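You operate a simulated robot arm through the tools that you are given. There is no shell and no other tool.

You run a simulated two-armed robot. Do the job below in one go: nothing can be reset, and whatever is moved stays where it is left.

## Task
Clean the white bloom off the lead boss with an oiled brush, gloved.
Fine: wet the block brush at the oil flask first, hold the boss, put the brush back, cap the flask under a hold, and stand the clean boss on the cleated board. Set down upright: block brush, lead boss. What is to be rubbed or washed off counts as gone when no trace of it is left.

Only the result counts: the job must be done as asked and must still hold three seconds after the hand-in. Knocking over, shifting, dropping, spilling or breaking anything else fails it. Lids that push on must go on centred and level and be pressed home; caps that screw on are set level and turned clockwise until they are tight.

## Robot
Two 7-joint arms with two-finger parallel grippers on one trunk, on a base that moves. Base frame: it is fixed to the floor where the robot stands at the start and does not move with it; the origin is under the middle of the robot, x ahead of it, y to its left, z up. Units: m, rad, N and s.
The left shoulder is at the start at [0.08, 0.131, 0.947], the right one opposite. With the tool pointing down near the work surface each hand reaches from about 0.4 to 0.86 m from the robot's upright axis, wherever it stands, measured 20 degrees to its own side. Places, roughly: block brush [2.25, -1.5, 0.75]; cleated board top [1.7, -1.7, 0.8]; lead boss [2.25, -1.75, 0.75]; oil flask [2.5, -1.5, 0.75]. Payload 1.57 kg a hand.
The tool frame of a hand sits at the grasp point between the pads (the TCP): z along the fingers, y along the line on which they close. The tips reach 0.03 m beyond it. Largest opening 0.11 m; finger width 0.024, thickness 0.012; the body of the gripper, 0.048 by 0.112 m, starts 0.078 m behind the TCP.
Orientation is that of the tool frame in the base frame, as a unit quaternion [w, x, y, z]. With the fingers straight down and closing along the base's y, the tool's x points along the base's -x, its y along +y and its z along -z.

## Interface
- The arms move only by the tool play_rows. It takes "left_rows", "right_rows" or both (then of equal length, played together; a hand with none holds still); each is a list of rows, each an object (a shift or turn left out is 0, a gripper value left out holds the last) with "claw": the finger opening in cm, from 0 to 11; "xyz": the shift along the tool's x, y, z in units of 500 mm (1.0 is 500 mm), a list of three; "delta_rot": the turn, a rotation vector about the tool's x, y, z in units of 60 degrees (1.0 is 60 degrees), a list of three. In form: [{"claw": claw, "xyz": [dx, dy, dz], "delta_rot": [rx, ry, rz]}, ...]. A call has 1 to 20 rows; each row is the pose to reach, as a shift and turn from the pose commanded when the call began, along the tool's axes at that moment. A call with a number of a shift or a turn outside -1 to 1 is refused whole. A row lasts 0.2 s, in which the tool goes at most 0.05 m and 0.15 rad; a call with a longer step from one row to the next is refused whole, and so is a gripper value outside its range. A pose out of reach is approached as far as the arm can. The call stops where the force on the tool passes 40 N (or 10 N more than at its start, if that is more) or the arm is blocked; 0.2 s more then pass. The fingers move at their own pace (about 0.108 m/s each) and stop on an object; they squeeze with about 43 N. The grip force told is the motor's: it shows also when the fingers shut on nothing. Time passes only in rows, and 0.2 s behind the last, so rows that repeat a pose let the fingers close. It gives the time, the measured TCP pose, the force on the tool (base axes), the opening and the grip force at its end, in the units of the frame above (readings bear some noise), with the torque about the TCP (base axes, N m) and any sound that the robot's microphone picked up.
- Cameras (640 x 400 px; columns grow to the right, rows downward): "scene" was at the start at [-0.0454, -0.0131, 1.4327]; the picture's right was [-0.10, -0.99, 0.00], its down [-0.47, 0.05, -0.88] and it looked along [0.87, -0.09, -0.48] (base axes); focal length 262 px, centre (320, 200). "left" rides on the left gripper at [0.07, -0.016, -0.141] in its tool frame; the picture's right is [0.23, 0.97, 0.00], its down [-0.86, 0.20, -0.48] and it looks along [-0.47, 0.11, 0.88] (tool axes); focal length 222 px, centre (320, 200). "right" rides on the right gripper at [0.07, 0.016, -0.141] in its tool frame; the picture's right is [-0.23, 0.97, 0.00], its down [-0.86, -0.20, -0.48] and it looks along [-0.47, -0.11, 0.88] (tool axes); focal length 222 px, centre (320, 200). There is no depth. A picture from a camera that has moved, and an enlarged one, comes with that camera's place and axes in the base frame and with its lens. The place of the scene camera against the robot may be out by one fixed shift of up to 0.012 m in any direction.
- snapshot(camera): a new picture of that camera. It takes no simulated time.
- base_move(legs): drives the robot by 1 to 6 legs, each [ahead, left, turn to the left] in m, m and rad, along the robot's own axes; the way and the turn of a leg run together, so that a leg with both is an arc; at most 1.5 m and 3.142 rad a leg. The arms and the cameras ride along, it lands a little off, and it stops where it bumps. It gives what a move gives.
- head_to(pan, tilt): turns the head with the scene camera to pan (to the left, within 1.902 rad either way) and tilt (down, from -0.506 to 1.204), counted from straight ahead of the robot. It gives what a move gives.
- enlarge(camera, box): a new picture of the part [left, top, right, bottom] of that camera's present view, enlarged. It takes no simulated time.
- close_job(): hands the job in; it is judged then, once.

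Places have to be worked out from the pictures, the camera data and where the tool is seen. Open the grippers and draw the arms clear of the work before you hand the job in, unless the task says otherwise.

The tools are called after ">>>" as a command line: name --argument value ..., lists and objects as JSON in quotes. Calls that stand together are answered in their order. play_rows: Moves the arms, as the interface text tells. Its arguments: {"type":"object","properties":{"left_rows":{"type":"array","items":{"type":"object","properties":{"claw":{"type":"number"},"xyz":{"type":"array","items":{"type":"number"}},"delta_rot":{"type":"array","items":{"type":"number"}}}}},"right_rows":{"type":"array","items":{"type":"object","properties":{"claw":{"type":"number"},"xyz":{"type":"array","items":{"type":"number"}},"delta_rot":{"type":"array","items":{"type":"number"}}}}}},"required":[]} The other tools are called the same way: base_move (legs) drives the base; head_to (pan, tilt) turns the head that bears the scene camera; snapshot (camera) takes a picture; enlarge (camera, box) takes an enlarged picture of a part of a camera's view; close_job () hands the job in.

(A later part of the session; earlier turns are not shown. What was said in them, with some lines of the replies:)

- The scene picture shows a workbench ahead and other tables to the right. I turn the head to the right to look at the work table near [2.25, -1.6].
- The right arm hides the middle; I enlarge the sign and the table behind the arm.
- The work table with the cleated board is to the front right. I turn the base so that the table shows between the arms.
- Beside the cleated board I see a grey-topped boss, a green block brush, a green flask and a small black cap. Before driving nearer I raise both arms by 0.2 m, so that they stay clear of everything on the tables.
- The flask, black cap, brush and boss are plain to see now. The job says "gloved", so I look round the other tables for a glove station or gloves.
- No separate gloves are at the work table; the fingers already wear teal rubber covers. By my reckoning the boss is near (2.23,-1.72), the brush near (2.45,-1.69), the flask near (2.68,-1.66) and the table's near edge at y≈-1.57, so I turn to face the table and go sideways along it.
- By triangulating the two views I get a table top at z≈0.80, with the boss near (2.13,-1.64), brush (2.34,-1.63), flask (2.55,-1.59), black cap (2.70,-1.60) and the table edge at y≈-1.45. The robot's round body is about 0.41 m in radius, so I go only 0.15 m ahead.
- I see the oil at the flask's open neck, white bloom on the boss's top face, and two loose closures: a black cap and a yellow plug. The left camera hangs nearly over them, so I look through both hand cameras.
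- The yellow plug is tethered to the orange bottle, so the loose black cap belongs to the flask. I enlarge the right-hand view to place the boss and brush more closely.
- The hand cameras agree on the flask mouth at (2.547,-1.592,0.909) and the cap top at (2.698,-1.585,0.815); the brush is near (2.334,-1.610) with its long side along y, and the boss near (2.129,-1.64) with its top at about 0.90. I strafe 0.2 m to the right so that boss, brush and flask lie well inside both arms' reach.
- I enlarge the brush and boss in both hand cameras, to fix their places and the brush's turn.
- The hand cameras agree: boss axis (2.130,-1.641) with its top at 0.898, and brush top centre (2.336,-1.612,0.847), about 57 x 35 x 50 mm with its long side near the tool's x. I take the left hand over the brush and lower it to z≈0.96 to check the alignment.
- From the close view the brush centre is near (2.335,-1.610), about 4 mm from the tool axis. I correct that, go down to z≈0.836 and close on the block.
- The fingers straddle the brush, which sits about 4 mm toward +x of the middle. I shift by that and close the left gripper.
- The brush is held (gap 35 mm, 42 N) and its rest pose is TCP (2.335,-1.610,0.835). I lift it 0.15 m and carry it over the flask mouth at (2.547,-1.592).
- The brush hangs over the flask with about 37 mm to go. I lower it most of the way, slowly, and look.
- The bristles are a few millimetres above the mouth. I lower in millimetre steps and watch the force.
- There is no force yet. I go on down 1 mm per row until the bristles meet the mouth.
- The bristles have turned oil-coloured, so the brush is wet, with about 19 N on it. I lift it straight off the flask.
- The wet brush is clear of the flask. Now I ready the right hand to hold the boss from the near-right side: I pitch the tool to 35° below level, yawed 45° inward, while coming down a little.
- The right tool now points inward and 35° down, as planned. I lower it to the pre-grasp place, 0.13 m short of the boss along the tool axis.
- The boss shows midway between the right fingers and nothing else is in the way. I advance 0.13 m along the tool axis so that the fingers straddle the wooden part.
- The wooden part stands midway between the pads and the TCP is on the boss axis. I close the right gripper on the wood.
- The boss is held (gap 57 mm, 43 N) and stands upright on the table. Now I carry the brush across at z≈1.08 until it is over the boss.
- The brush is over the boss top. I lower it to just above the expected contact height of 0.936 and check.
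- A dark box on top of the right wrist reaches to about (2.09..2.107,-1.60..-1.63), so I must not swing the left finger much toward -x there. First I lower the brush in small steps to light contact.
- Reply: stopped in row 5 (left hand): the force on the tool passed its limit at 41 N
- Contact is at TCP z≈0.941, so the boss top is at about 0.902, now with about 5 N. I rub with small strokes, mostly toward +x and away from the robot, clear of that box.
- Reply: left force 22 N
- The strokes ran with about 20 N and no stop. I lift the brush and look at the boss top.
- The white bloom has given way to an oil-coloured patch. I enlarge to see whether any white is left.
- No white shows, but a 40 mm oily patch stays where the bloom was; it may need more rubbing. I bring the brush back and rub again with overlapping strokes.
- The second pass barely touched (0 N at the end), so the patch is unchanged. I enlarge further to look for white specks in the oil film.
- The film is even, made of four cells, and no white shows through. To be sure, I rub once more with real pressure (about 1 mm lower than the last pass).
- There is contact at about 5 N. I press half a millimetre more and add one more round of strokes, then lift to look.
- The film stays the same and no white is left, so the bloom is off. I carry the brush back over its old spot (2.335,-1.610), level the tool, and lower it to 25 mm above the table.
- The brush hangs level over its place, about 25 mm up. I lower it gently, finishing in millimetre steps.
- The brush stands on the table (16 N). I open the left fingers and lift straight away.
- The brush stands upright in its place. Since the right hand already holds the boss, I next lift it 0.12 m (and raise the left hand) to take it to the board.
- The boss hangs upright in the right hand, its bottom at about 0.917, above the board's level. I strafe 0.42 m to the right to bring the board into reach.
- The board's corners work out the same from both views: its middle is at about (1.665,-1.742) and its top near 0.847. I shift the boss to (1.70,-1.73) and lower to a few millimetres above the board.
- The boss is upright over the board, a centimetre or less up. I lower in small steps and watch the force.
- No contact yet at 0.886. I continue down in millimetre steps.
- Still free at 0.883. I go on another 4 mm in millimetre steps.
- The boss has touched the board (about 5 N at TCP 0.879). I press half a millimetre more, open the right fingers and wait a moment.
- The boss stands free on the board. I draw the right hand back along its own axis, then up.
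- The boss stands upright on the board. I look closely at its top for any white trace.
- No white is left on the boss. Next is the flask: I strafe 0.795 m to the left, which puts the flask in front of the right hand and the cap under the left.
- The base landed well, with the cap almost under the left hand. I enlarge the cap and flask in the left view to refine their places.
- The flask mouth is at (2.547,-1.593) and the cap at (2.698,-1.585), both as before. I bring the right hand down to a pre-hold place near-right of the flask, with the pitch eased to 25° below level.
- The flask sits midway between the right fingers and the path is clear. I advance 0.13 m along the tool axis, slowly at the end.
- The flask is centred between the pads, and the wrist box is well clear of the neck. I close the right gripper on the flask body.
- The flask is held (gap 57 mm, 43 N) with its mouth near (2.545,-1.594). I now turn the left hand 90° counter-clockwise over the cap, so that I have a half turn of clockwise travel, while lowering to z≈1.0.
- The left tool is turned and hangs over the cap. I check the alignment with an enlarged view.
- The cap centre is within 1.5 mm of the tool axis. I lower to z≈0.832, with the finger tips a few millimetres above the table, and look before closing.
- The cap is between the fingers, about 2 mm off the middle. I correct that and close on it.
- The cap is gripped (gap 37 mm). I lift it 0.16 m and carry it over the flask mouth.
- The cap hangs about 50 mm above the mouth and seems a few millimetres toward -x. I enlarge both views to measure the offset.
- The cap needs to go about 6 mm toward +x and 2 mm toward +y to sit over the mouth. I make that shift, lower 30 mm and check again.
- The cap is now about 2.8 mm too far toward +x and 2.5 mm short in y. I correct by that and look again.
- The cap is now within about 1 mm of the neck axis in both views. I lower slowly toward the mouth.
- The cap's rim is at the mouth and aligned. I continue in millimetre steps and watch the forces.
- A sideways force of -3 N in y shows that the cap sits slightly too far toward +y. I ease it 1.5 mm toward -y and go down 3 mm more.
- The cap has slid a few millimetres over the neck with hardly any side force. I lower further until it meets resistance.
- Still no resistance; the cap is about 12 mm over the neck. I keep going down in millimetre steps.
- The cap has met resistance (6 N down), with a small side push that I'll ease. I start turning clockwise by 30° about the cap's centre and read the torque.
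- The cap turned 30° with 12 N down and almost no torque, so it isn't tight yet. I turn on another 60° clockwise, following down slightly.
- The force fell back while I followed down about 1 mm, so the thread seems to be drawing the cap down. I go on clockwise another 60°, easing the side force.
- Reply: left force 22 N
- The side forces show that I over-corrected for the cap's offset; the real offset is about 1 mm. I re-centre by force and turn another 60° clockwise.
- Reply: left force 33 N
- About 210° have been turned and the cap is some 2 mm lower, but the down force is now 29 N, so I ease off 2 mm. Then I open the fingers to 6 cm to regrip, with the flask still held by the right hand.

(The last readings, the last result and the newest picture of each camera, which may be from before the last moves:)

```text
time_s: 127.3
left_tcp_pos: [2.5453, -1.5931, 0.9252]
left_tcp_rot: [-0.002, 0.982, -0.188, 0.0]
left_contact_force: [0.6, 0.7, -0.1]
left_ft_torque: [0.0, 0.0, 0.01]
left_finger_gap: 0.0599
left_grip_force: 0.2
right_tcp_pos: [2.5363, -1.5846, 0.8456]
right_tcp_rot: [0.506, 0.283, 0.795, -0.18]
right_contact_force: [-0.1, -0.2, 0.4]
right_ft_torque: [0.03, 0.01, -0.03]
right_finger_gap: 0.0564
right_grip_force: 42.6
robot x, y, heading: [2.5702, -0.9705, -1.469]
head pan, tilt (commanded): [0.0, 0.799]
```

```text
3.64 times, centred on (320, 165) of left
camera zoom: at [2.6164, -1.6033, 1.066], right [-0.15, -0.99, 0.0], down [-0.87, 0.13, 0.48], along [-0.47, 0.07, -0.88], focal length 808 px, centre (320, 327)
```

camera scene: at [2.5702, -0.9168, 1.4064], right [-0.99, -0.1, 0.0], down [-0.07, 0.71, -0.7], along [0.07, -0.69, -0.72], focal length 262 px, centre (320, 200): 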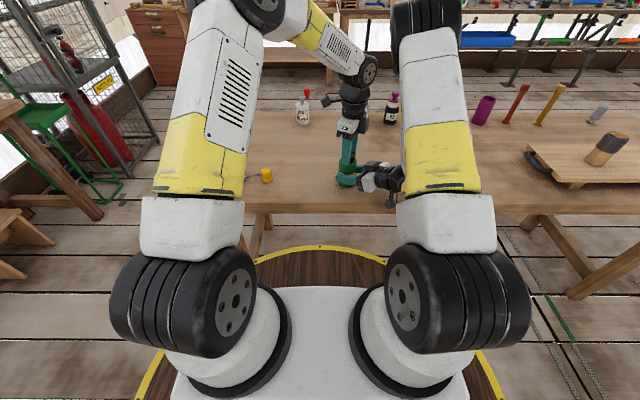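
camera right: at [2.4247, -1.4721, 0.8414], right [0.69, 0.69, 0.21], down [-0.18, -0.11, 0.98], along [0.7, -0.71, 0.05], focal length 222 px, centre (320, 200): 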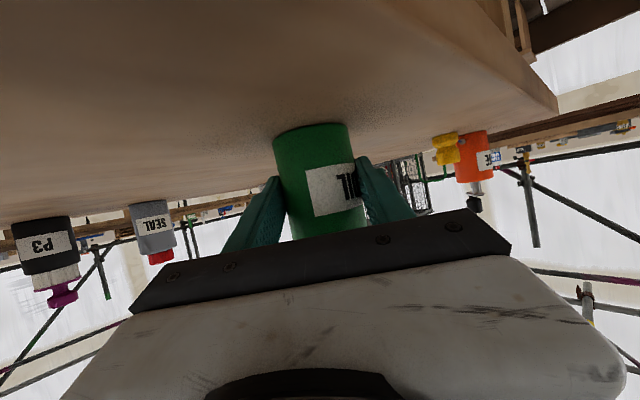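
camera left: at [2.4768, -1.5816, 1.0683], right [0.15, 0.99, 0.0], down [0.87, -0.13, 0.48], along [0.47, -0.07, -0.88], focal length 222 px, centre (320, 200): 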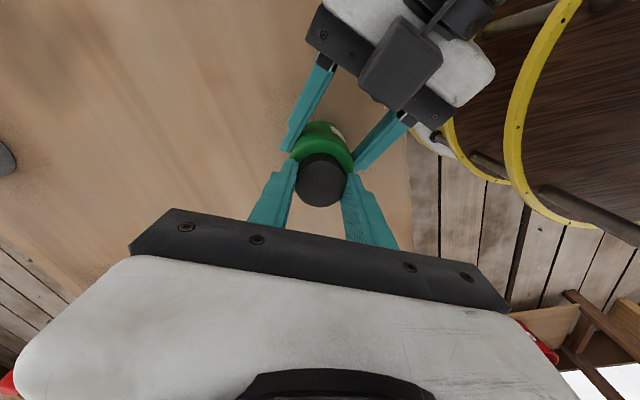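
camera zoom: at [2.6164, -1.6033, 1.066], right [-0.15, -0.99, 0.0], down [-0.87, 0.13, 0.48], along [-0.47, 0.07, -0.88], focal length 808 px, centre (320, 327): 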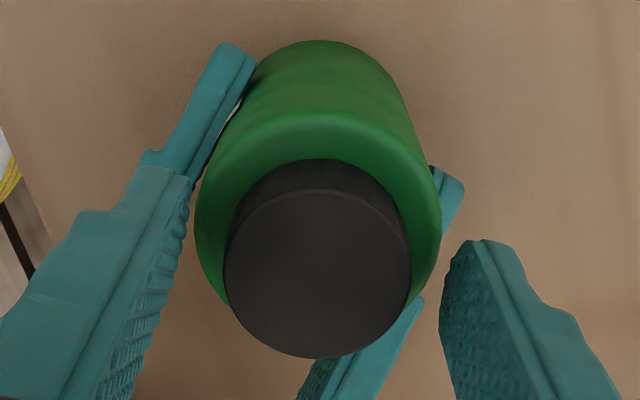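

The cap sits level and concentric on the neck with no forces. I turn the open left hand back counter-clockwise by 180° in three calls, to regrip.

>>> play_rows --left_rows '[{"delta_rot": [0, 0, -0.125]}, {"delta_rot": [0, 0, -0.25]}, {"delta_rot": [0, 0, -0.375]}, {"delta_rot": [0, 0, -0.5]}, {"delta_rot": [0, 0, -0.625]}, {"delta_rot": [0, 0, -0.75]}, {"delta_rot": [0, 0, -0.875]}, {"delta_rot": [0, 0, -1.0]}]'

>>> play_rows --left_rows '[{"delta_rot": [0, 0, -0.125]}, {"delta_rot": [0, 0, -0.25]}, {"delta_rot": [0, 0, -0.375]}, {"delta_rot": [0, 0, -0.5]}, {"delta_rot": [0, 0, -0.625]}, {"delta_rot": [0, 0, -0.75]}, {"delta_rot": [0, 0, -0.875]}, {"delta_rot": [0, 0, -1.0]}]'

>>> play_rows --left_rows '[{"delta_rot": [0, 0, -0.125]}, {"delta_rot": [0, 0, -0.25]}, {"delta_rot": [0, 0, -0.375]}, {"delta_rot": [0, 0, -0.5]}, {"delta_rot": [0, 0, -0.625]}, {"delta_rot": [0, 0, -0.75]}, {"delta_rot": [0, 0, -0.875]}, {"delta_rot": [0, 0, -1.0]}, {"delta_rot": [0, 0, -1.0]}]'

>>> enlarge --camera "left" --box '[256, 110, 384, 220]'

>>> enlarge --camera "scene" --box '[325, 135, 373, 165]'

```text
time_s: 129.1
left_tcp_pos: [2.5449, -1.5923, 0.9258]
left_tcp_rot: [-0.001, 0.944, 0.329, 0.0]
left_contact_force: [0.2, -0.6, 1.0]
left_ft_torque: [0.01, -0.02, 0.0]
left_finger_gap: 0.0599
left_grip_force: 0.1
right_tcp_pos: [2.5373, -1.5851, 0.8434]
right_tcp_rot: [0.506, 0.282, 0.795, -0.18]
right_contact_force: [0.0, -0.1, 2.9]
right_ft_torque: [-0.03, 0.11, 0.0]
right_finger_gap: 0.0567
right_grip_force: 42.8
robot x, y, heading: [2.5707, -0.973, -1.469]
head pan, tilt (commanded): [0.0, 0.799]
```

```text
time_s: 130.9
left_tcp_pos: [2.5442, -1.5918, 0.9254]
left_tcp_rot: [-0.001, 0.653, 0.757, 0.0]
left_contact_force: [0.0, 0.0, -0.2]
left_ft_torque: [0.01, 0.02, -0.01]
left_finger_gap: 0.0598
left_grip_force: 0.1
right_tcp_pos: [2.5371, -1.5832, 0.8454]
right_tcp_rot: [0.507, 0.282, 0.794, -0.18]
right_contact_force: [0.2, -0.6, 4.3]
right_ft_torque: [-0.05, 0.04, 0.01]
right_finger_gap: 0.0564
right_grip_force: 42.8
robot x, y, heading: [2.5697, -0.9751, -1.465]
head pan, tilt (commanded): [0.0, 0.799]
```

```text
time_s: 132.9
left_tcp_pos: [2.5448, -1.5916, 0.9247]
left_tcp_rot: [0.0, 0.188, 0.982, 0.001]
left_contact_force: [-0.5, -0.1, -0.5]
left_ft_torque: [0.03, -0.01, -0.02]
left_finger_gap: 0.0598
left_grip_force: 0.1
right_tcp_pos: [2.5362, -1.5841, 0.844]
right_tcp_rot: [0.505, 0.283, 0.795, -0.18]
right_contact_force: [0.0, -0.7, 3.4]
right_ft_torque: [-0.04, 0.0, -0.01]
right_finger_gap: 0.0564
right_grip_force: 43.0
robot x, y, heading: [2.5722, -0.9718, -1.466]
head pan, tilt (commanded): [0.0, 0.799]
```

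```text
3.64 times, centred on (320, 165) of left
camera zoom: at [2.4753, -1.5809, 1.0668], right [0.15, 0.99, 0.0], down [0.87, -0.13, 0.48], along [0.47, -0.07, -0.88], focal length 808 px, centre (320, 327)
```

zoom: 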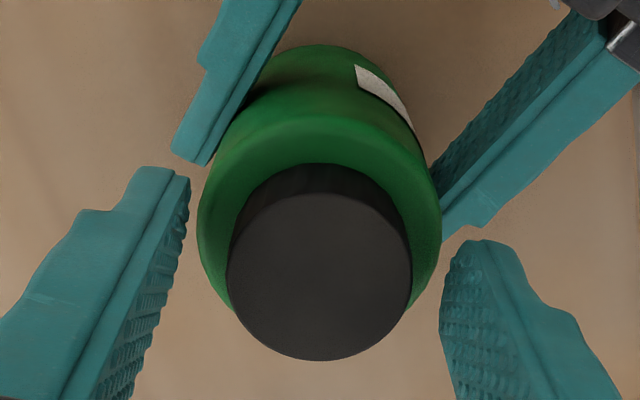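

```text
13.33 times, centred on (349, 150) of scene
camera zoom: at [2.5701, -0.9173, 1.4065], right [-0.99, -0.1, 0.0], down [-0.07, 0.71, -0.7], along [0.07, -0.69, -0.72], focal length 3489 px, centre (-67, 867)
```

zoom: 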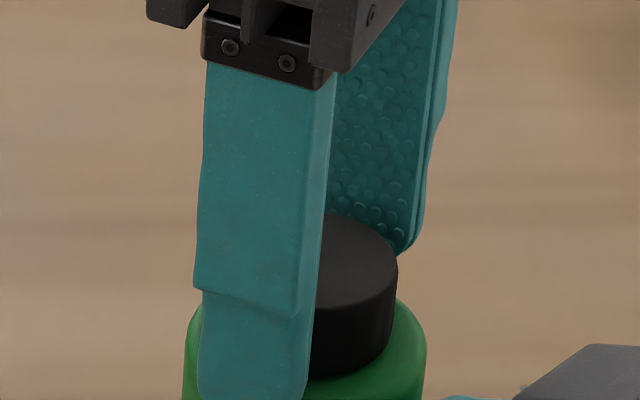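

The open hand is back at its start angle with the cap well centred in it. I regrip the cap.

>>> play_rows --left_rows '[{"claw": 0, "xyz": [0, 0.001, 0]}, {"claw": 0, "xyz": [0, 0.001, 0]}, {"claw": 0, "xyz": [0, 0.001, 0]}, {"claw": 0, "xyz": [0, 0.001, 0]}]'

```text
time_s: 133.9
left_tcp_pos: [2.5452, -1.5914, 0.9256]
left_tcp_rot: [0.0, 0.189, 0.982, 0.001]
left_contact_force: [-1.0, -0.8, -0.2]
left_ft_torque: [-0.08, 0.04, 0.0]
left_finger_gap: 0.0366
left_grip_force: 43.2
right_tcp_pos: [2.5364, -1.5853, 0.8449]
right_tcp_rot: [0.506, 0.282, 0.795, -0.179]
right_contact_force: [0.7, 1.0, 4.0]
right_ft_torque: [-0.05, 0.04, 0.0]
right_finger_gap: 0.0566
right_grip_force: 42.7
robot x, y, heading: [2.5749, -0.9714, -1.464]
head pan, tilt (commanded): [0.0, 0.799]
```

The cap is regripped with almost no side force. I turn it clockwise another 60°, following down gently.

>>> play_rows --left_rows '[{"xyz": [0, 0, 0.0005], "delta_rot": [0, 0, 0.125]}, {"xyz": [0, 0, 0.001], "delta_rot": [0, 0, 0.25]}, {"xyz": [0, 0, 0.001], "delta_rot": [0, 0, 0.375]}, {"xyz": [0, 0, 0.0015], "delta_rot": [0, 0, 0.5]}, {"xyz": [0, 0, 0.0015], "delta_rot": [0, 0, 0.625]}, {"xyz": [0, 0, 0.002], "delta_rot": [0, 0, 0.75]}, {"xyz": [0, 0, 0.002], "delta_rot": [0, 0, 0.875]}, {"xyz": [0, 0, 0.002], "delta_rot": [0, 0, 1.0]}, {"xyz": [0, 0, 0.002], "delta_rot": [0, 0, 1.0]}]'

>>> enlarge --camera "scene" --box '[325, 135, 373, 165]'

```text
time_s: 135.9
left_tcp_pos: [2.5449, -1.5904, 0.9245]
left_tcp_rot: [-0.001, 0.655, 0.756, 0.002]
left_contact_force: [3.7, 3.1, 0.4]
left_ft_torque: [0.05, -0.07, 1.04]
left_finger_gap: 0.0371
left_grip_force: 42.8
right_tcp_pos: [2.5361, -1.5839, 0.844]
right_tcp_rot: [0.506, 0.283, 0.795, -0.18]
right_contact_force: [-3.1, -2.8, 2.5]
right_ft_torque: [0.14, -0.23, -1.06]
right_finger_gap: 0.0565
right_grip_force: 43.1
robot x, y, heading: [2.5746, -0.9737, -1.475]
head pan, tilt (commanded): [0.0, 0.799]
```

```text
13.33 times, centred on (349, 150) of scene
camera zoom: at [2.5701, -0.9173, 1.4065], right [-0.99, -0.1, 0.0], down [-0.07, 0.71, -0.7], along [0.07, -0.69, -0.72], focal length 3489 px, centre (-67, 867)
```

zoom: 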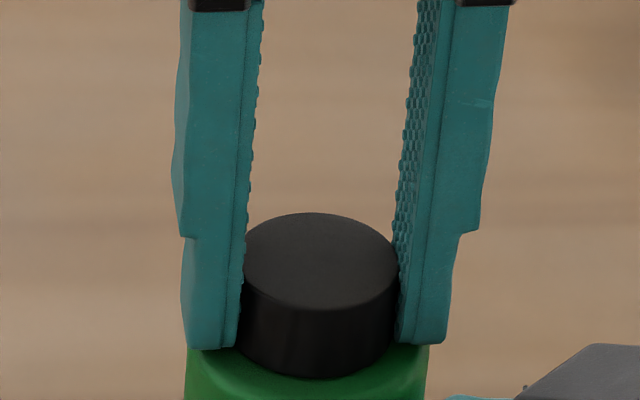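

The torque has risen to about 1.0 N m against the turn, so the cap has come up tight. I turn a little more (15°) to make sure.

>>> play_rows --left_rows '[{"xyz": [0, 0, 0], "delta_rot": [0, 0, 0.125]}, {"xyz": [0, 0, 0], "delta_rot": [0, 0, 0.25]}, {"xyz": [0, 0, 0], "delta_rot": [0, 0, 0.25]}]'

>>> enlarge --camera "scene" --box '[300, 130, 396, 190]'

```text
time_s: 136.7
left_tcp_pos: [2.5451, -1.5925, 0.9229]
left_tcp_rot: [0.0, 0.748, 0.664, 0.001]
left_contact_force: [9.6, 4.6, 6.0]
left_ft_torque: [0.09, -0.21, 0.92]
left_finger_gap: 0.0369
left_grip_force: 43.1
right_tcp_pos: [2.5372, -1.5848, 0.8436]
right_tcp_rot: [0.505, 0.284, 0.794, -0.182]
right_contact_force: [-9.4, -6.7, 1.2]
right_ft_torque: [0.01, -0.39, -0.96]
right_finger_gap: 0.0566
right_grip_force: 42.9
robot x, y, heading: [2.5712, -0.9732, -1.465]
head pan, tilt (commanded): [0.0, 0.799]
```

```text
6.67 times, centred on (348, 160) of scene
camera zoom: at [2.5701, -0.9173, 1.4065], right [-0.99, -0.1, 0.0], down [-0.07, 0.71, -0.7], along [0.07, -0.69, -0.72], focal length 1745 px, centre (133, 467)
```

zoom: 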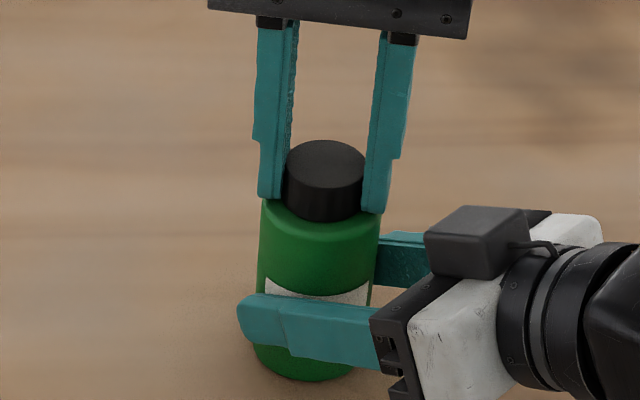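

The torque holds at about 0.95 N m with the pads slipping, so the cap is tight. I open the left fingers and lift straight off.

>>> play_rows --left_rows '[{"claw": 6.5}, {"claw": 6.5}, {"claw": 6.5}, {"claw": 6.5, "xyz": [0, 0, -0.05]}, {"claw": 6.5, "xyz": [0, 0, -0.13]}, {"claw": 6.5, "xyz": [0, 0, -0.22]}, {"claw": 6.5, "xyz": [0, 0, -0.31]}, {"claw": 6.5, "xyz": [0, 0, -0.4]}, {"claw": 6.5, "xyz": [0, 0, -0.46]}]'

>>> enlarge --camera "scene" --box '[300, 130, 396, 190]'

>>> snapshot --camera "left"

```text
time_s: 138.7
left_tcp_pos: [2.5452, -1.5935, 1.1558]
left_tcp_rot: [0.0, 0.748, 0.664, 0.0]
left_contact_force: [-0.2, -0.9, 0.4]
left_ft_torque: [-0.06, 0.0, 0.04]
left_finger_gap: 0.0652
left_grip_force: 0.1
right_tcp_pos: [2.5363, -1.5842, 0.8437]
right_tcp_rot: [0.505, 0.283, 0.795, -0.181]
right_contact_force: [-2.7, -0.4, 2.5]
right_ft_torque: [-0.09, 0.1, -0.07]
right_finger_gap: 0.0566
right_grip_force: 42.9
robot x, y, heading: [2.5738, -0.972, -1.472]
head pan, tilt (commanded): [0.0, 0.799]
```

```text
6.67 times, centred on (348, 160) of scene
camera zoom: at [2.57, -0.9173, 1.4065], right [-0.99, -0.1, 0.0], down [-0.07, 0.71, -0.7], along [0.07, -0.69, -0.72], focal length 1745 px, centre (133, 467)
```

zoom: 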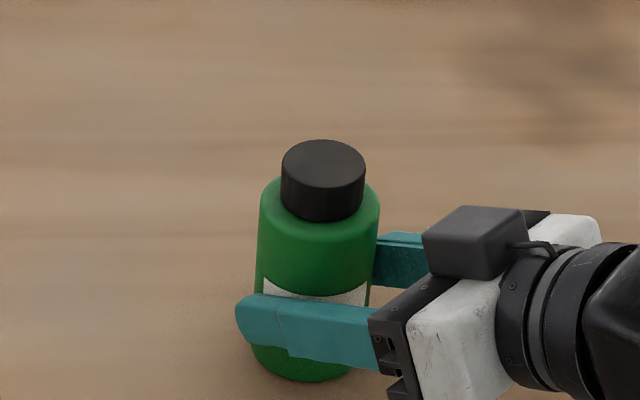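

```text
taken
camera left: at [2.538, -1.5228, 1.2974], right [0.99, 0.11, 0.0], down [0.1, -0.87, 0.48], along [0.05, -0.47, -0.88], focal length 222 px, centre (320, 200)
```

left: 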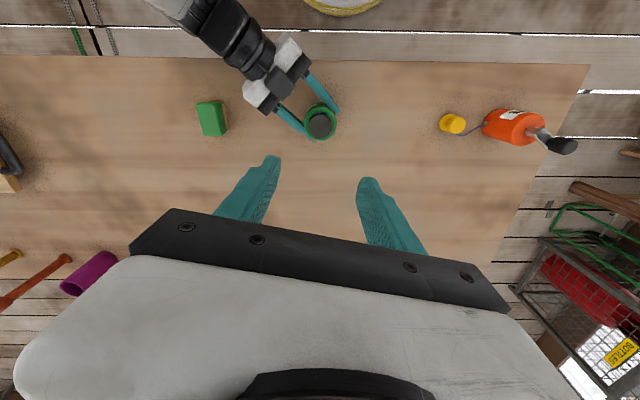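

The cap is on, level and concentric. I open the right fingers to let go of the flask and check that it stands by itself.

>>> play_rows --right_rows '[{"claw": 11}, {"claw": 11}, {"claw": 11}, {"claw": 11}]'

>>> enlarge --camera "scene" --box '[300, 130, 396, 190]'

>>> enlarge --camera "left" --box '[230, 60, 390, 160]'

```text
time_s: 139.7
left_tcp_pos: [2.5451, -1.5942, 1.1551]
left_tcp_rot: [-0.001, 0.748, 0.664, 0.0]
left_contact_force: [1.0, -0.4, 0.2]
left_ft_torque: [0.04, -0.01, 0.01]
left_finger_gap: 0.0651
left_grip_force: 0.0
right_tcp_pos: [2.5374, -1.5851, 0.8437]
right_tcp_rot: [0.505, 0.282, 0.796, -0.179]
right_contact_force: [-0.2, 0.0, 1.0]
right_ft_torque: [0.04, -0.01, -0.03]
right_finger_gap: 0.1101
right_grip_force: 0.1
robot x, y, heading: [2.5746, -0.9724, -1.468]
head pan, tilt (commanded): [0.0, 0.799]
```

```text
6.67 times, centred on (348, 160) of scene
camera zoom: at [2.5701, -0.9174, 1.4065], right [-0.99, -0.1, 0.0], down [-0.07, 0.71, -0.7], along [0.07, -0.69, -0.72], focal length 1745 px, centre (133, 467)
```

zoom: 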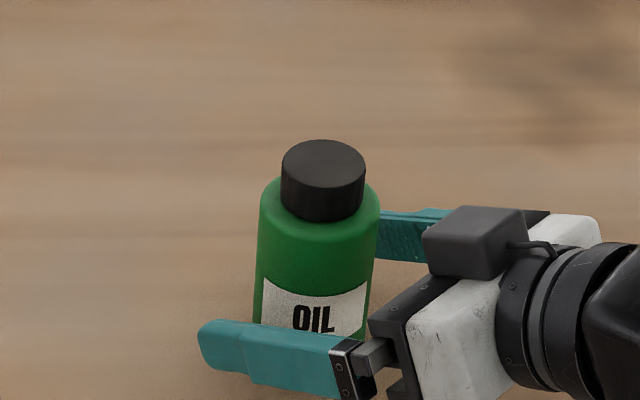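

```text
4.00 times, centred on (310, 110) of left
camera zoom: at [2.5382, -1.523, 1.297], right [0.99, 0.11, 0.0], down [0.1, -0.87, 0.48], along [0.05, -0.47, -0.88], focal length 888 px, centre (360, 560)
```

zoom: 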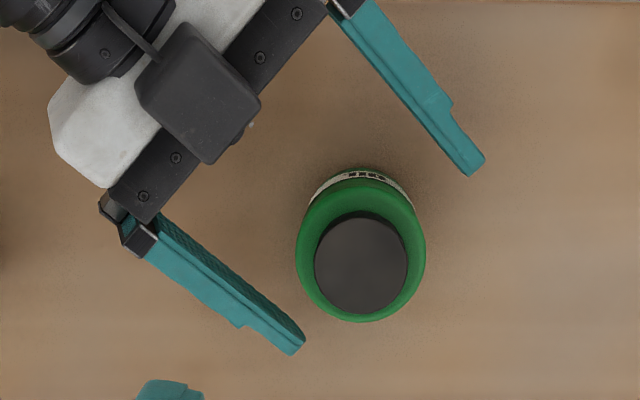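

The flask stands by itself with the cap on. I draw the right hand back along its axis and then up.

>>> play_rows --right_rows '[{"xyz": [0, 0, -0.05]}, {"xyz": [0, 0, -0.12]}, {"xyz": [0, 0, -0.2]}, {"xyz": [0, 0, -0.28]}, {"xyz": [-0.08, 0, -0.3175]}, {"xyz": [-0.16, 0, -0.355]}, {"xyz": [-0.24, 0, -0.3925]}, {"xyz": [-0.32, 0, -0.43]}, {"xyz": [-0.4, 0, -0.4675]}, {"xyz": [-0.452, 0, -0.492]}]'

>>> snapshot --camera "scene"

>>> snapshot --camera "left"

```text
time_s: 141.9
left_tcp_pos: [2.5466, -1.5947, 1.1537]
left_tcp_rot: [-0.001, 0.747, 0.665, 0.001]
left_contact_force: [-0.7, -0.3, 0.6]
left_ft_torque: [0.05, 0.01, 0.0]
left_finger_gap: 0.0654
left_grip_force: 0.0
right_tcp_pos: [2.4398, -1.5006, 1.154]
right_tcp_rot: [0.506, 0.283, 0.795, -0.181]
right_contact_force: [0.2, 0.6, 0.2]
right_ft_torque: [0.04, -0.02, 0.03]
right_finger_gap: 0.1101
right_grip_force: 0.2
robot x, y, heading: [2.5716, -0.9715, -1.467]
head pan, tilt (commanded): [0.0, 0.799]
```

```text
taken
camera scene: at [2.5701, -0.9176, 1.4065], right [-0.99, -0.1, 0.0], down [-0.07, 0.71, -0.7], along [0.07, -0.69, -0.72], focal length 262 px, centre (320, 200)
```

scene: 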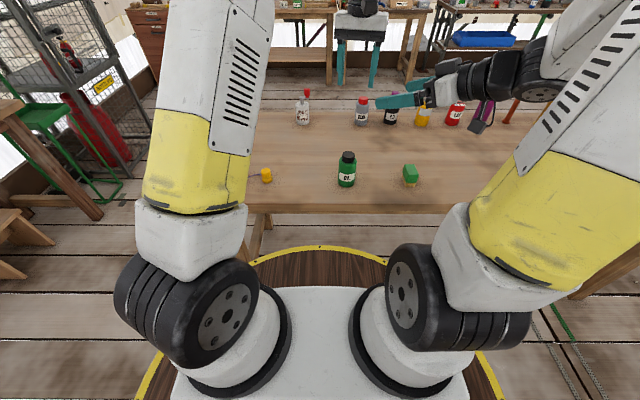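

```text
taken
camera left: at [2.5382, -1.5231, 1.2969], right [0.99, 0.11, 0.0], down [0.1, -0.87, 0.48], along [0.05, -0.47, -0.88], focal length 222 px, centre (320, 200)
```

left: 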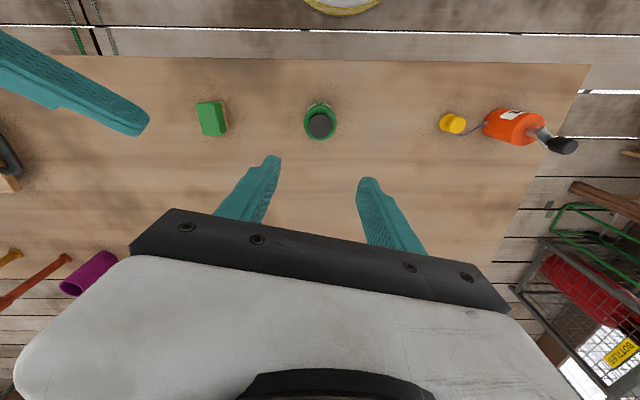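

Brush, flask and cap all look right. I open the left gripper fully and drive back 0.25 m to draw the arms clear, then look over the whole table.

>>> play_rows --left_rows '[{"claw": 11, "xyz": [0, 0, -0.08]}, {"claw": 11, "xyz": [0, 0, -0.12]}, {"claw": 11, "xyz": [0, 0, -0.12]}]' --right_rows '[{"claw": 11}, {"claw": 11}, {"claw": 11}]'

>>> base_move --legs '[[-0.25, 0, 0]]'

>>> head_to --pan -0.5 --tilt 0.6

>>> snapshot --camera "scene"

>>> snapshot --camera "right"

```text
time_s: 142.7
left_tcp_pos: [2.5453, -1.5938, 1.2158]
left_tcp_rot: [-0.001, 0.748, 0.664, 0.001]
left_contact_force: [-0.1, 0.0, -0.3]
left_ft_torque: [0.01, -0.01, 0.01]
left_finger_gap: 0.1099
left_grip_force: 0.0
right_tcp_pos: [2.4403, -1.5009, 1.1527]
right_tcp_rot: [0.506, 0.282, 0.795, -0.179]
right_contact_force: [0.5, 0.1, 1.0]
right_ft_torque: [0.0, 0.02, -0.01]
right_finger_gap: 0.1101
right_grip_force: 0.0
robot x, y, heading: [2.5737, -0.9772, -1.462]
head pan, tilt (commanded): [0.0, 0.799]
```

```text
time_s: 144.5
left_tcp_pos: [2.5139, -1.3466, 1.2164]
left_tcp_rot: [-0.001, 0.751, 0.66, 0.001]
left_contact_force: [0.3, 0.7, -0.3]
left_ft_torque: [-0.01, 0.02, -0.01]
left_finger_gap: 0.11
left_grip_force: 0.1
right_tcp_pos: [2.4111, -1.2519, 1.1523]
right_tcp_rot: [0.505, 0.287, 0.794, -0.182]
right_contact_force: [0.1, -0.7, -0.3]
right_ft_torque: [0.0, 0.04, -0.05]
right_finger_gap: 0.1101
right_grip_force: 0.0
robot x, y, heading: [2.5491, -0.7278, -1.483]
head pan, tilt (commanded): [0.0, 0.799]
```

```text
time_s: 145.5
left_tcp_pos: [2.5148, -1.3459, 1.2151]
left_tcp_rot: [0.0, 0.751, 0.661, 0.001]
left_contact_force: [0.3, -0.9, -0.2]
left_ft_torque: [-0.01, 0.01, -0.03]
left_finger_gap: 0.1099
left_grip_force: 0.1
right_tcp_pos: [2.4102, -1.2501, 1.1528]
right_tcp_rot: [0.505, 0.287, 0.793, -0.183]
right_contact_force: [0.1, 0.2, 0.8]
right_ft_torque: [0.0, -0.04, 0.01]
right_finger_gap: 0.11
right_grip_force: 0.2
robot x, y, heading: [2.5462, -0.7256, -1.478]
head pan, tilt (commanded): [-0.499, 0.6]
```

```text
taken
camera scene: at [2.5042, -0.6703, 1.4233], right [-0.92, 0.4, 0.0], down [0.22, 0.52, -0.82], along [-0.33, -0.76, -0.57], focal length 262 px, centre (320, 200)
```

scene: 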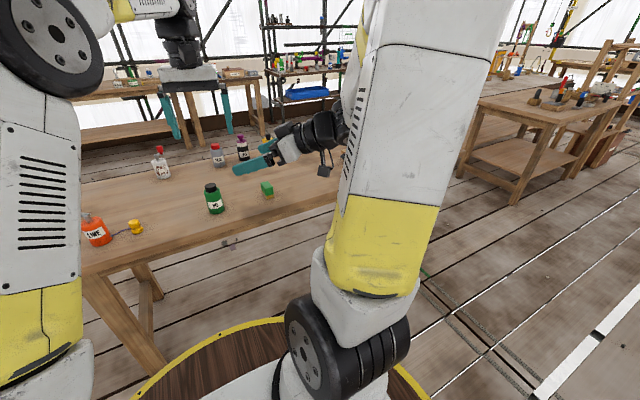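

```text
taken
camera right: at [2.3, -1.1381, 1.1495], right [0.7, 0.69, 0.21], down [-0.18, -0.11, 0.98], along [0.69, -0.72, 0.05], focal length 222 px, centre (320, 200)
```

right: 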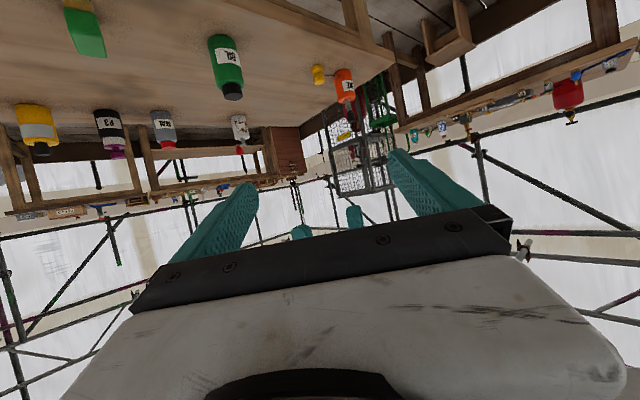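

The right arm hides the board. I drive 0.6 m to the right, well clear of the table, to check the boss once more.

>>> base_move --legs '[[0, -0.75, 0]]'

>>> head_to --pan 0.0 --tilt 0.65

>>> snapshot --camera "scene"

```text
time_s: 149.5
left_tcp_pos: [1.7821, -1.4171, 1.2149]
left_tcp_rot: [-0.001, 0.748, 0.664, 0.0]
left_contact_force: [-0.7, -0.6, -1.0]
left_ft_torque: [-0.03, 0.02, 0.0]
left_finger_gap: 0.1099
left_grip_force: 0.1
right_tcp_pos: [1.6773, -1.3252, 1.1532]
right_tcp_rot: [0.505, 0.283, 0.795, -0.18]
right_contact_force: [-0.4, 1.0, 0.1]
right_ft_torque: [0.0, -0.02, -0.04]
right_finger_gap: 0.1099
right_grip_force: 0.0
robot x, y, heading: [1.8078, -0.7957, -1.469]
head pan, tilt (commanded): [-0.499, 0.6]
```

```text
time_s: 150.4
left_tcp_pos: [1.7817, -1.4166, 1.2153]
left_tcp_rot: [-0.001, 0.747, 0.665, 0.0]
left_contact_force: [0.3, -0.5, -0.6]
left_ft_torque: [0.01, 0.0, 0.0]
left_finger_gap: 0.1104
left_grip_force: 0.1
right_tcp_pos: [1.6784, -1.3235, 1.1523]
right_tcp_rot: [0.505, 0.284, 0.795, -0.181]
right_contact_force: [1.1, 0.5, 0.1]
right_ft_torque: [-0.01, 0.03, 0.02]
right_finger_gap: 0.1098
right_grip_force: 0.1
robot x, y, heading: [1.8091, -0.7963, -1.471]
head pan, tilt (commanded): [0.0, 0.649]
```

```text
taken
camera scene: at [1.8084, -0.7471, 1.4191], right [-0.99, -0.1, 0.0], down [-0.06, 0.6, -0.8], along [0.08, -0.79, -0.6], focal length 262 px, centre (320, 200)
```

scene: 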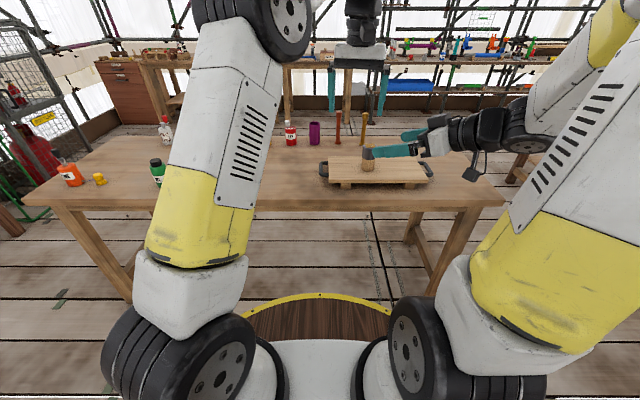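

>>> enlarge --camera "scene" --box '[304, 120, 432, 200]'

>>> enlarge --camera "scene" --box '[20, 110, 220, 235]'

>>> snapshot --camera "left"

```text
5.00 times, centred on (368, 160) of scene
camera zoom: at [1.8084, -0.7471, 1.4191], right [-0.99, -0.1, 0.0], down [-0.06, 0.6, -0.8], along [0.08, -0.79, -0.6], focal length 1308 px, centre (80, 400)
```

zoom: 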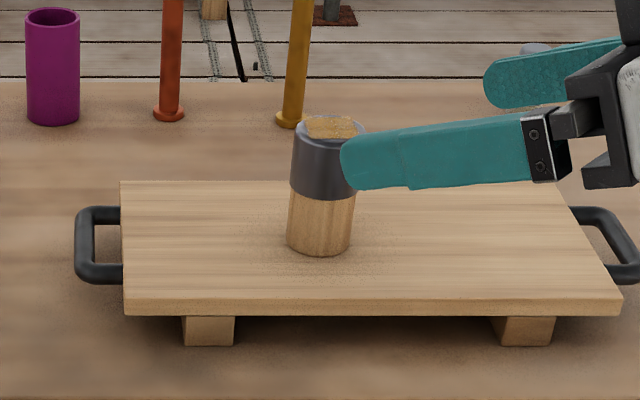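

```text
3.20 times, centred on (120, 172) of scene
camera zoom: at [1.8084, -0.7471, 1.4191], right [-0.99, -0.1, 0.0], down [-0.06, 0.6, -0.8], along [0.08, -0.79, -0.6], focal length 837 px, centre (960, 288)
```

zoom: 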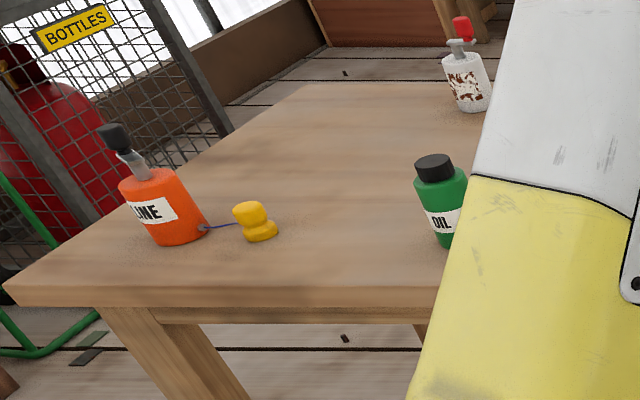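

```text
taken
camera left: at [1.7748, -1.3464, 1.3567], right [0.99, 0.11, 0.0], down [0.1, -0.87, 0.48], along [0.05, -0.47, -0.88], focal length 222 px, centre (320, 200)
```

left: 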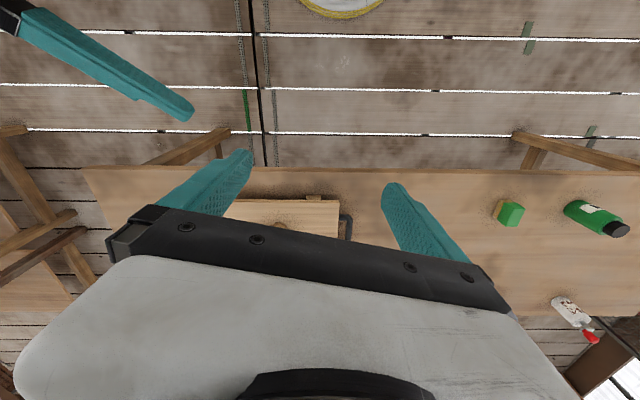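

The boss is upright on the board, the flask is capped and the brush is standing. I take one last close look at the patch on the boss top.

>>> enlarge --camera "scene" --box '[352, 138, 384, 158]'

```text
16.00 times, centred on (368, 148) of scene
camera zoom: at [1.8084, -0.7471, 1.4191], right [-0.99, -0.1, 0.0], down [-0.06, 0.6, -0.8], along [0.08, -0.79, -0.6], focal length 4187 px, centre (-448, 1032)
```

zoom: 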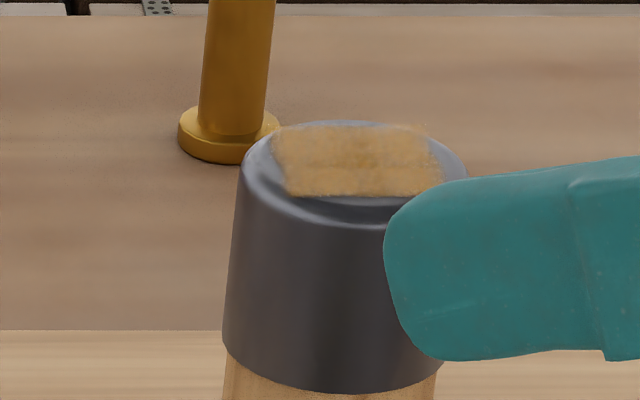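

The film looks grainy at this low angle, so I bring the left hand 0.2 m forward, high above the table, to look at the boss top from above.

>>> play_rows --left_rows '[{"xyz": [-0.08, 0, 0]}, {"xyz": [-0.16, 0, 0]}, {"xyz": [-0.24, 0, 0]}, {"xyz": [-0.32, 0, 0]}, {"xyz": [-0.4, 0, 0]}, {"xyz": [-0.4, 0, 0]}]'

>>> snapshot --camera "left"

>>> enlarge --camera "left" --box '[240, 150, 304, 190]'

```text
time_s: 151.8
left_tcp_pos: [1.7803, -1.4944, 1.1883]
left_tcp_rot: [-0.001, 0.748, 0.664, 0.001]
left_contact_force: [0.4, -0.3, 0.5]
left_ft_torque: [0.04, 0.01, 0.02]
left_finger_gap: 0.1099
left_grip_force: 0.0
left hand out of reach, approached as far as the arm can: row 2, 3, 4, 5, 6
right_tcp_pos: [1.6772, -1.3246, 1.1517]
right_tcp_rot: [0.505, 0.283, 0.795, -0.18]
right_contact_force: [-0.3, 0.8, -0.5]
right_ft_torque: [-0.01, 0.03, 0.02]
right_finger_gap: 0.1099
right_grip_force: 0.0
robot x, y, heading: [1.813, -0.7959, -1.469]
head pan, tilt (commanded): [0.0, 0.649]
```

```text
taken
camera left: at [1.7746, -1.4241, 1.3294], right [0.99, 0.11, 0.0], down [0.1, -0.87, 0.48], along [0.05, -0.47, -0.88], focal length 222 px, centre (320, 200)
```

left: 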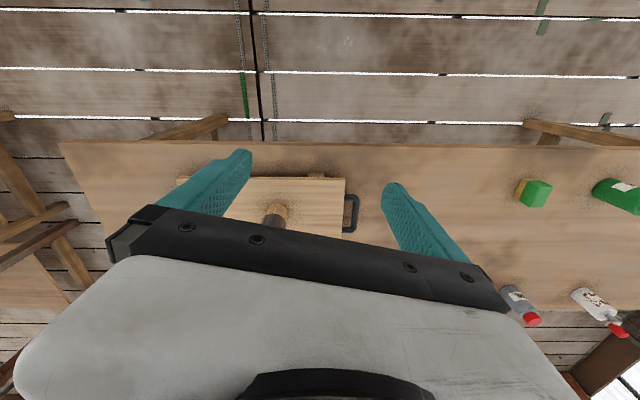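

```text
10.00 times, centred on (272, 170) of left
camera zoom: at [1.7746, -1.4241, 1.3294], right [0.99, 0.11, 0.0], down [0.1, -0.87, 0.48], along [0.05, -0.47, -0.88], focal length 2221 px, centre (800, 500)
```

zoom: 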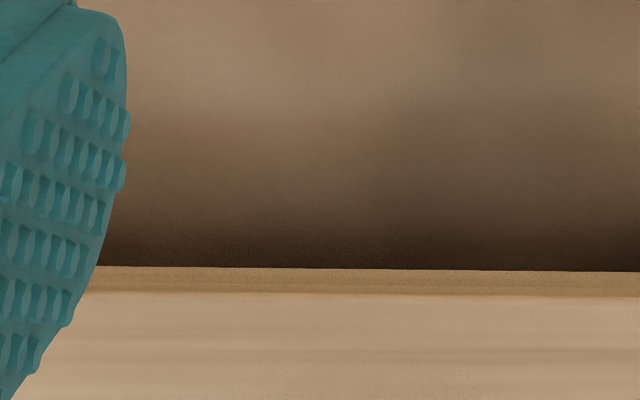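

That was as far as the arm goes. I drive 0.15 m ahead instead, with the hands at z≥1.15, and look again.

>>> base_move --legs '[[0.15, 0, 0]]'

>>> snapshot --camera "left"

>>> enlarge --camera "left" --box '[240, 130, 304, 190]'

```text
time_s: 153.2
left_tcp_pos: [1.7976, -1.6469, 1.1873]
left_tcp_rot: [-0.001, 0.748, 0.664, 0.001]
left_contact_force: [0.7, -0.4, 0.4]
left_ft_torque: [-0.01, -0.01, 0.02]
left_finger_gap: 0.1102
left_grip_force: 0.1
right_tcp_pos: [1.6933, -1.4754, 1.1519]
right_tcp_rot: [0.505, 0.284, 0.795, -0.181]
right_contact_force: [0.0, -0.1, -0.4]
right_ft_torque: [0.01, -0.04, 0.0]
right_finger_gap: 0.1101
right_grip_force: 0.0
robot x, y, heading: [1.8267, -0.9468, -1.471]
head pan, tilt (commanded): [0.0, 0.649]
```

```text
taken
camera left: at [1.7894, -1.575, 1.3295], right [0.99, 0.11, 0.0], down [0.1, -0.87, 0.48], along [0.05, -0.47, -0.88], focal length 222 px, centre (320, 200)
```

left: 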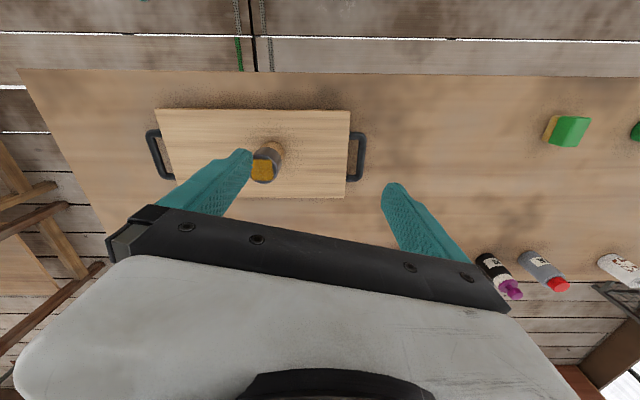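

```text
6.67 times, centred on (272, 160) of left
camera zoom: at [1.7894, -1.575, 1.3295], right [0.99, 0.11, 0.0], down [0.1, -0.87, 0.48], along [0.05, -0.47, -0.88], focal length 1481 px, centre (640, 467)
```

zoom: 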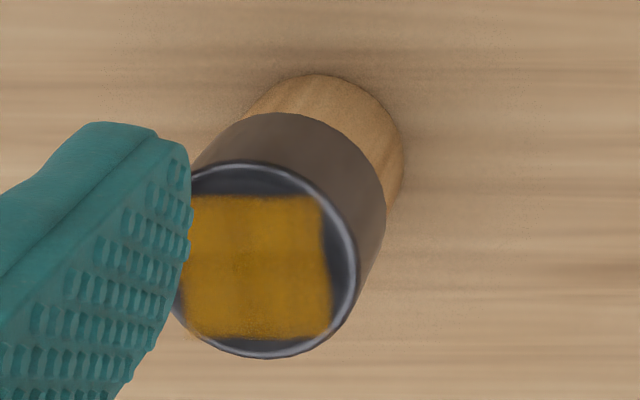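

From above, the film on the boss is an even gold with no white left. I drive back 0.15 m so both arms are clear of the work.

>>> base_move --legs '[[-0.18, 0, 0]]'

>>> snapshot --camera "scene"

```text
time_s: 154.7
left_tcp_pos: [1.7786, -1.4686, 1.1877]
left_tcp_rot: [0.0, 0.747, 0.665, 0.001]
left_contact_force: [0.3, 0.4, 0.1]
left_ft_torque: [-0.01, -0.02, -0.01]
left_finger_gap: 0.1099
left_grip_force: 0.0
right_tcp_pos: [1.6764, -1.2991, 1.1528]
right_tcp_rot: [0.505, 0.282, 0.796, -0.179]
right_contact_force: [-0.2, 0.3, -0.2]
right_ft_torque: [0.01, 0.0, 0.01]
right_finger_gap: 0.1101
right_grip_force: 0.2
robot x, y, heading: [1.8065, -0.7676, -1.469]
head pan, tilt (commanded): [0.0, 0.649]
```

```text
taken
camera scene: at [1.8057, -0.7208, 1.4191], right [-0.99, -0.1, 0.0], down [-0.06, 0.6, -0.8], along [0.08, -0.79, -0.6], focal length 262 px, centre (320, 200)
```

scene: 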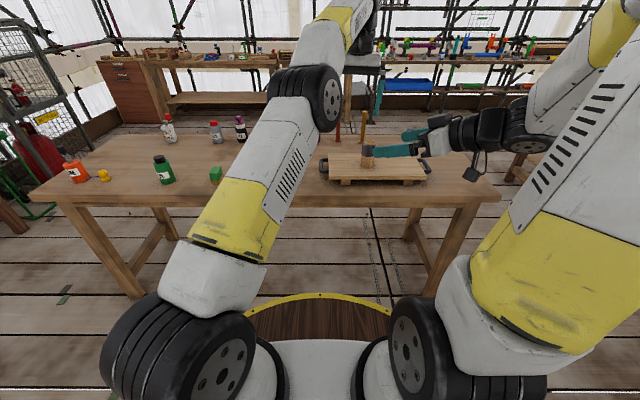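

The boss stands clean and upright on the cleated board, the brush is upright in its place, and the flask is capped tight. Both grippers are open and clear of the work, so I hand the job in.

>>> close_job

```text
The job is handed in.
```

I finished the job and handed it in; I haven't seen the verdict.

- **Lead boss:** No white bloom is left on its top face. A thin gold oil film remains where the bloom was, and further rubbing did not change it. The boss stands upright near the middle of the cleated board.
- **Block brush:** I wetted it at the oil flask first, rubbed the boss while the right hand held it, and set it back upright in its old spot.
- **Oil flask:** The right hand held the flask while the left screwed on the black cap. I turned it until it resisted at about 1 N m and the pads slipped. It sits level and centred, and the flask now stands freely, moved only a millimetre or two by the hold.
- **Gloves:** I found no separate gloves at the table and took the teal rubber covers on the fingers as the gloving the task asked for.
- **Order:** I stood the boss on the board before capping the flask, because the right hand was already holding it.

I saw nothing else knocked over, shifted or spilled. Both grippers are open and drawn clear.
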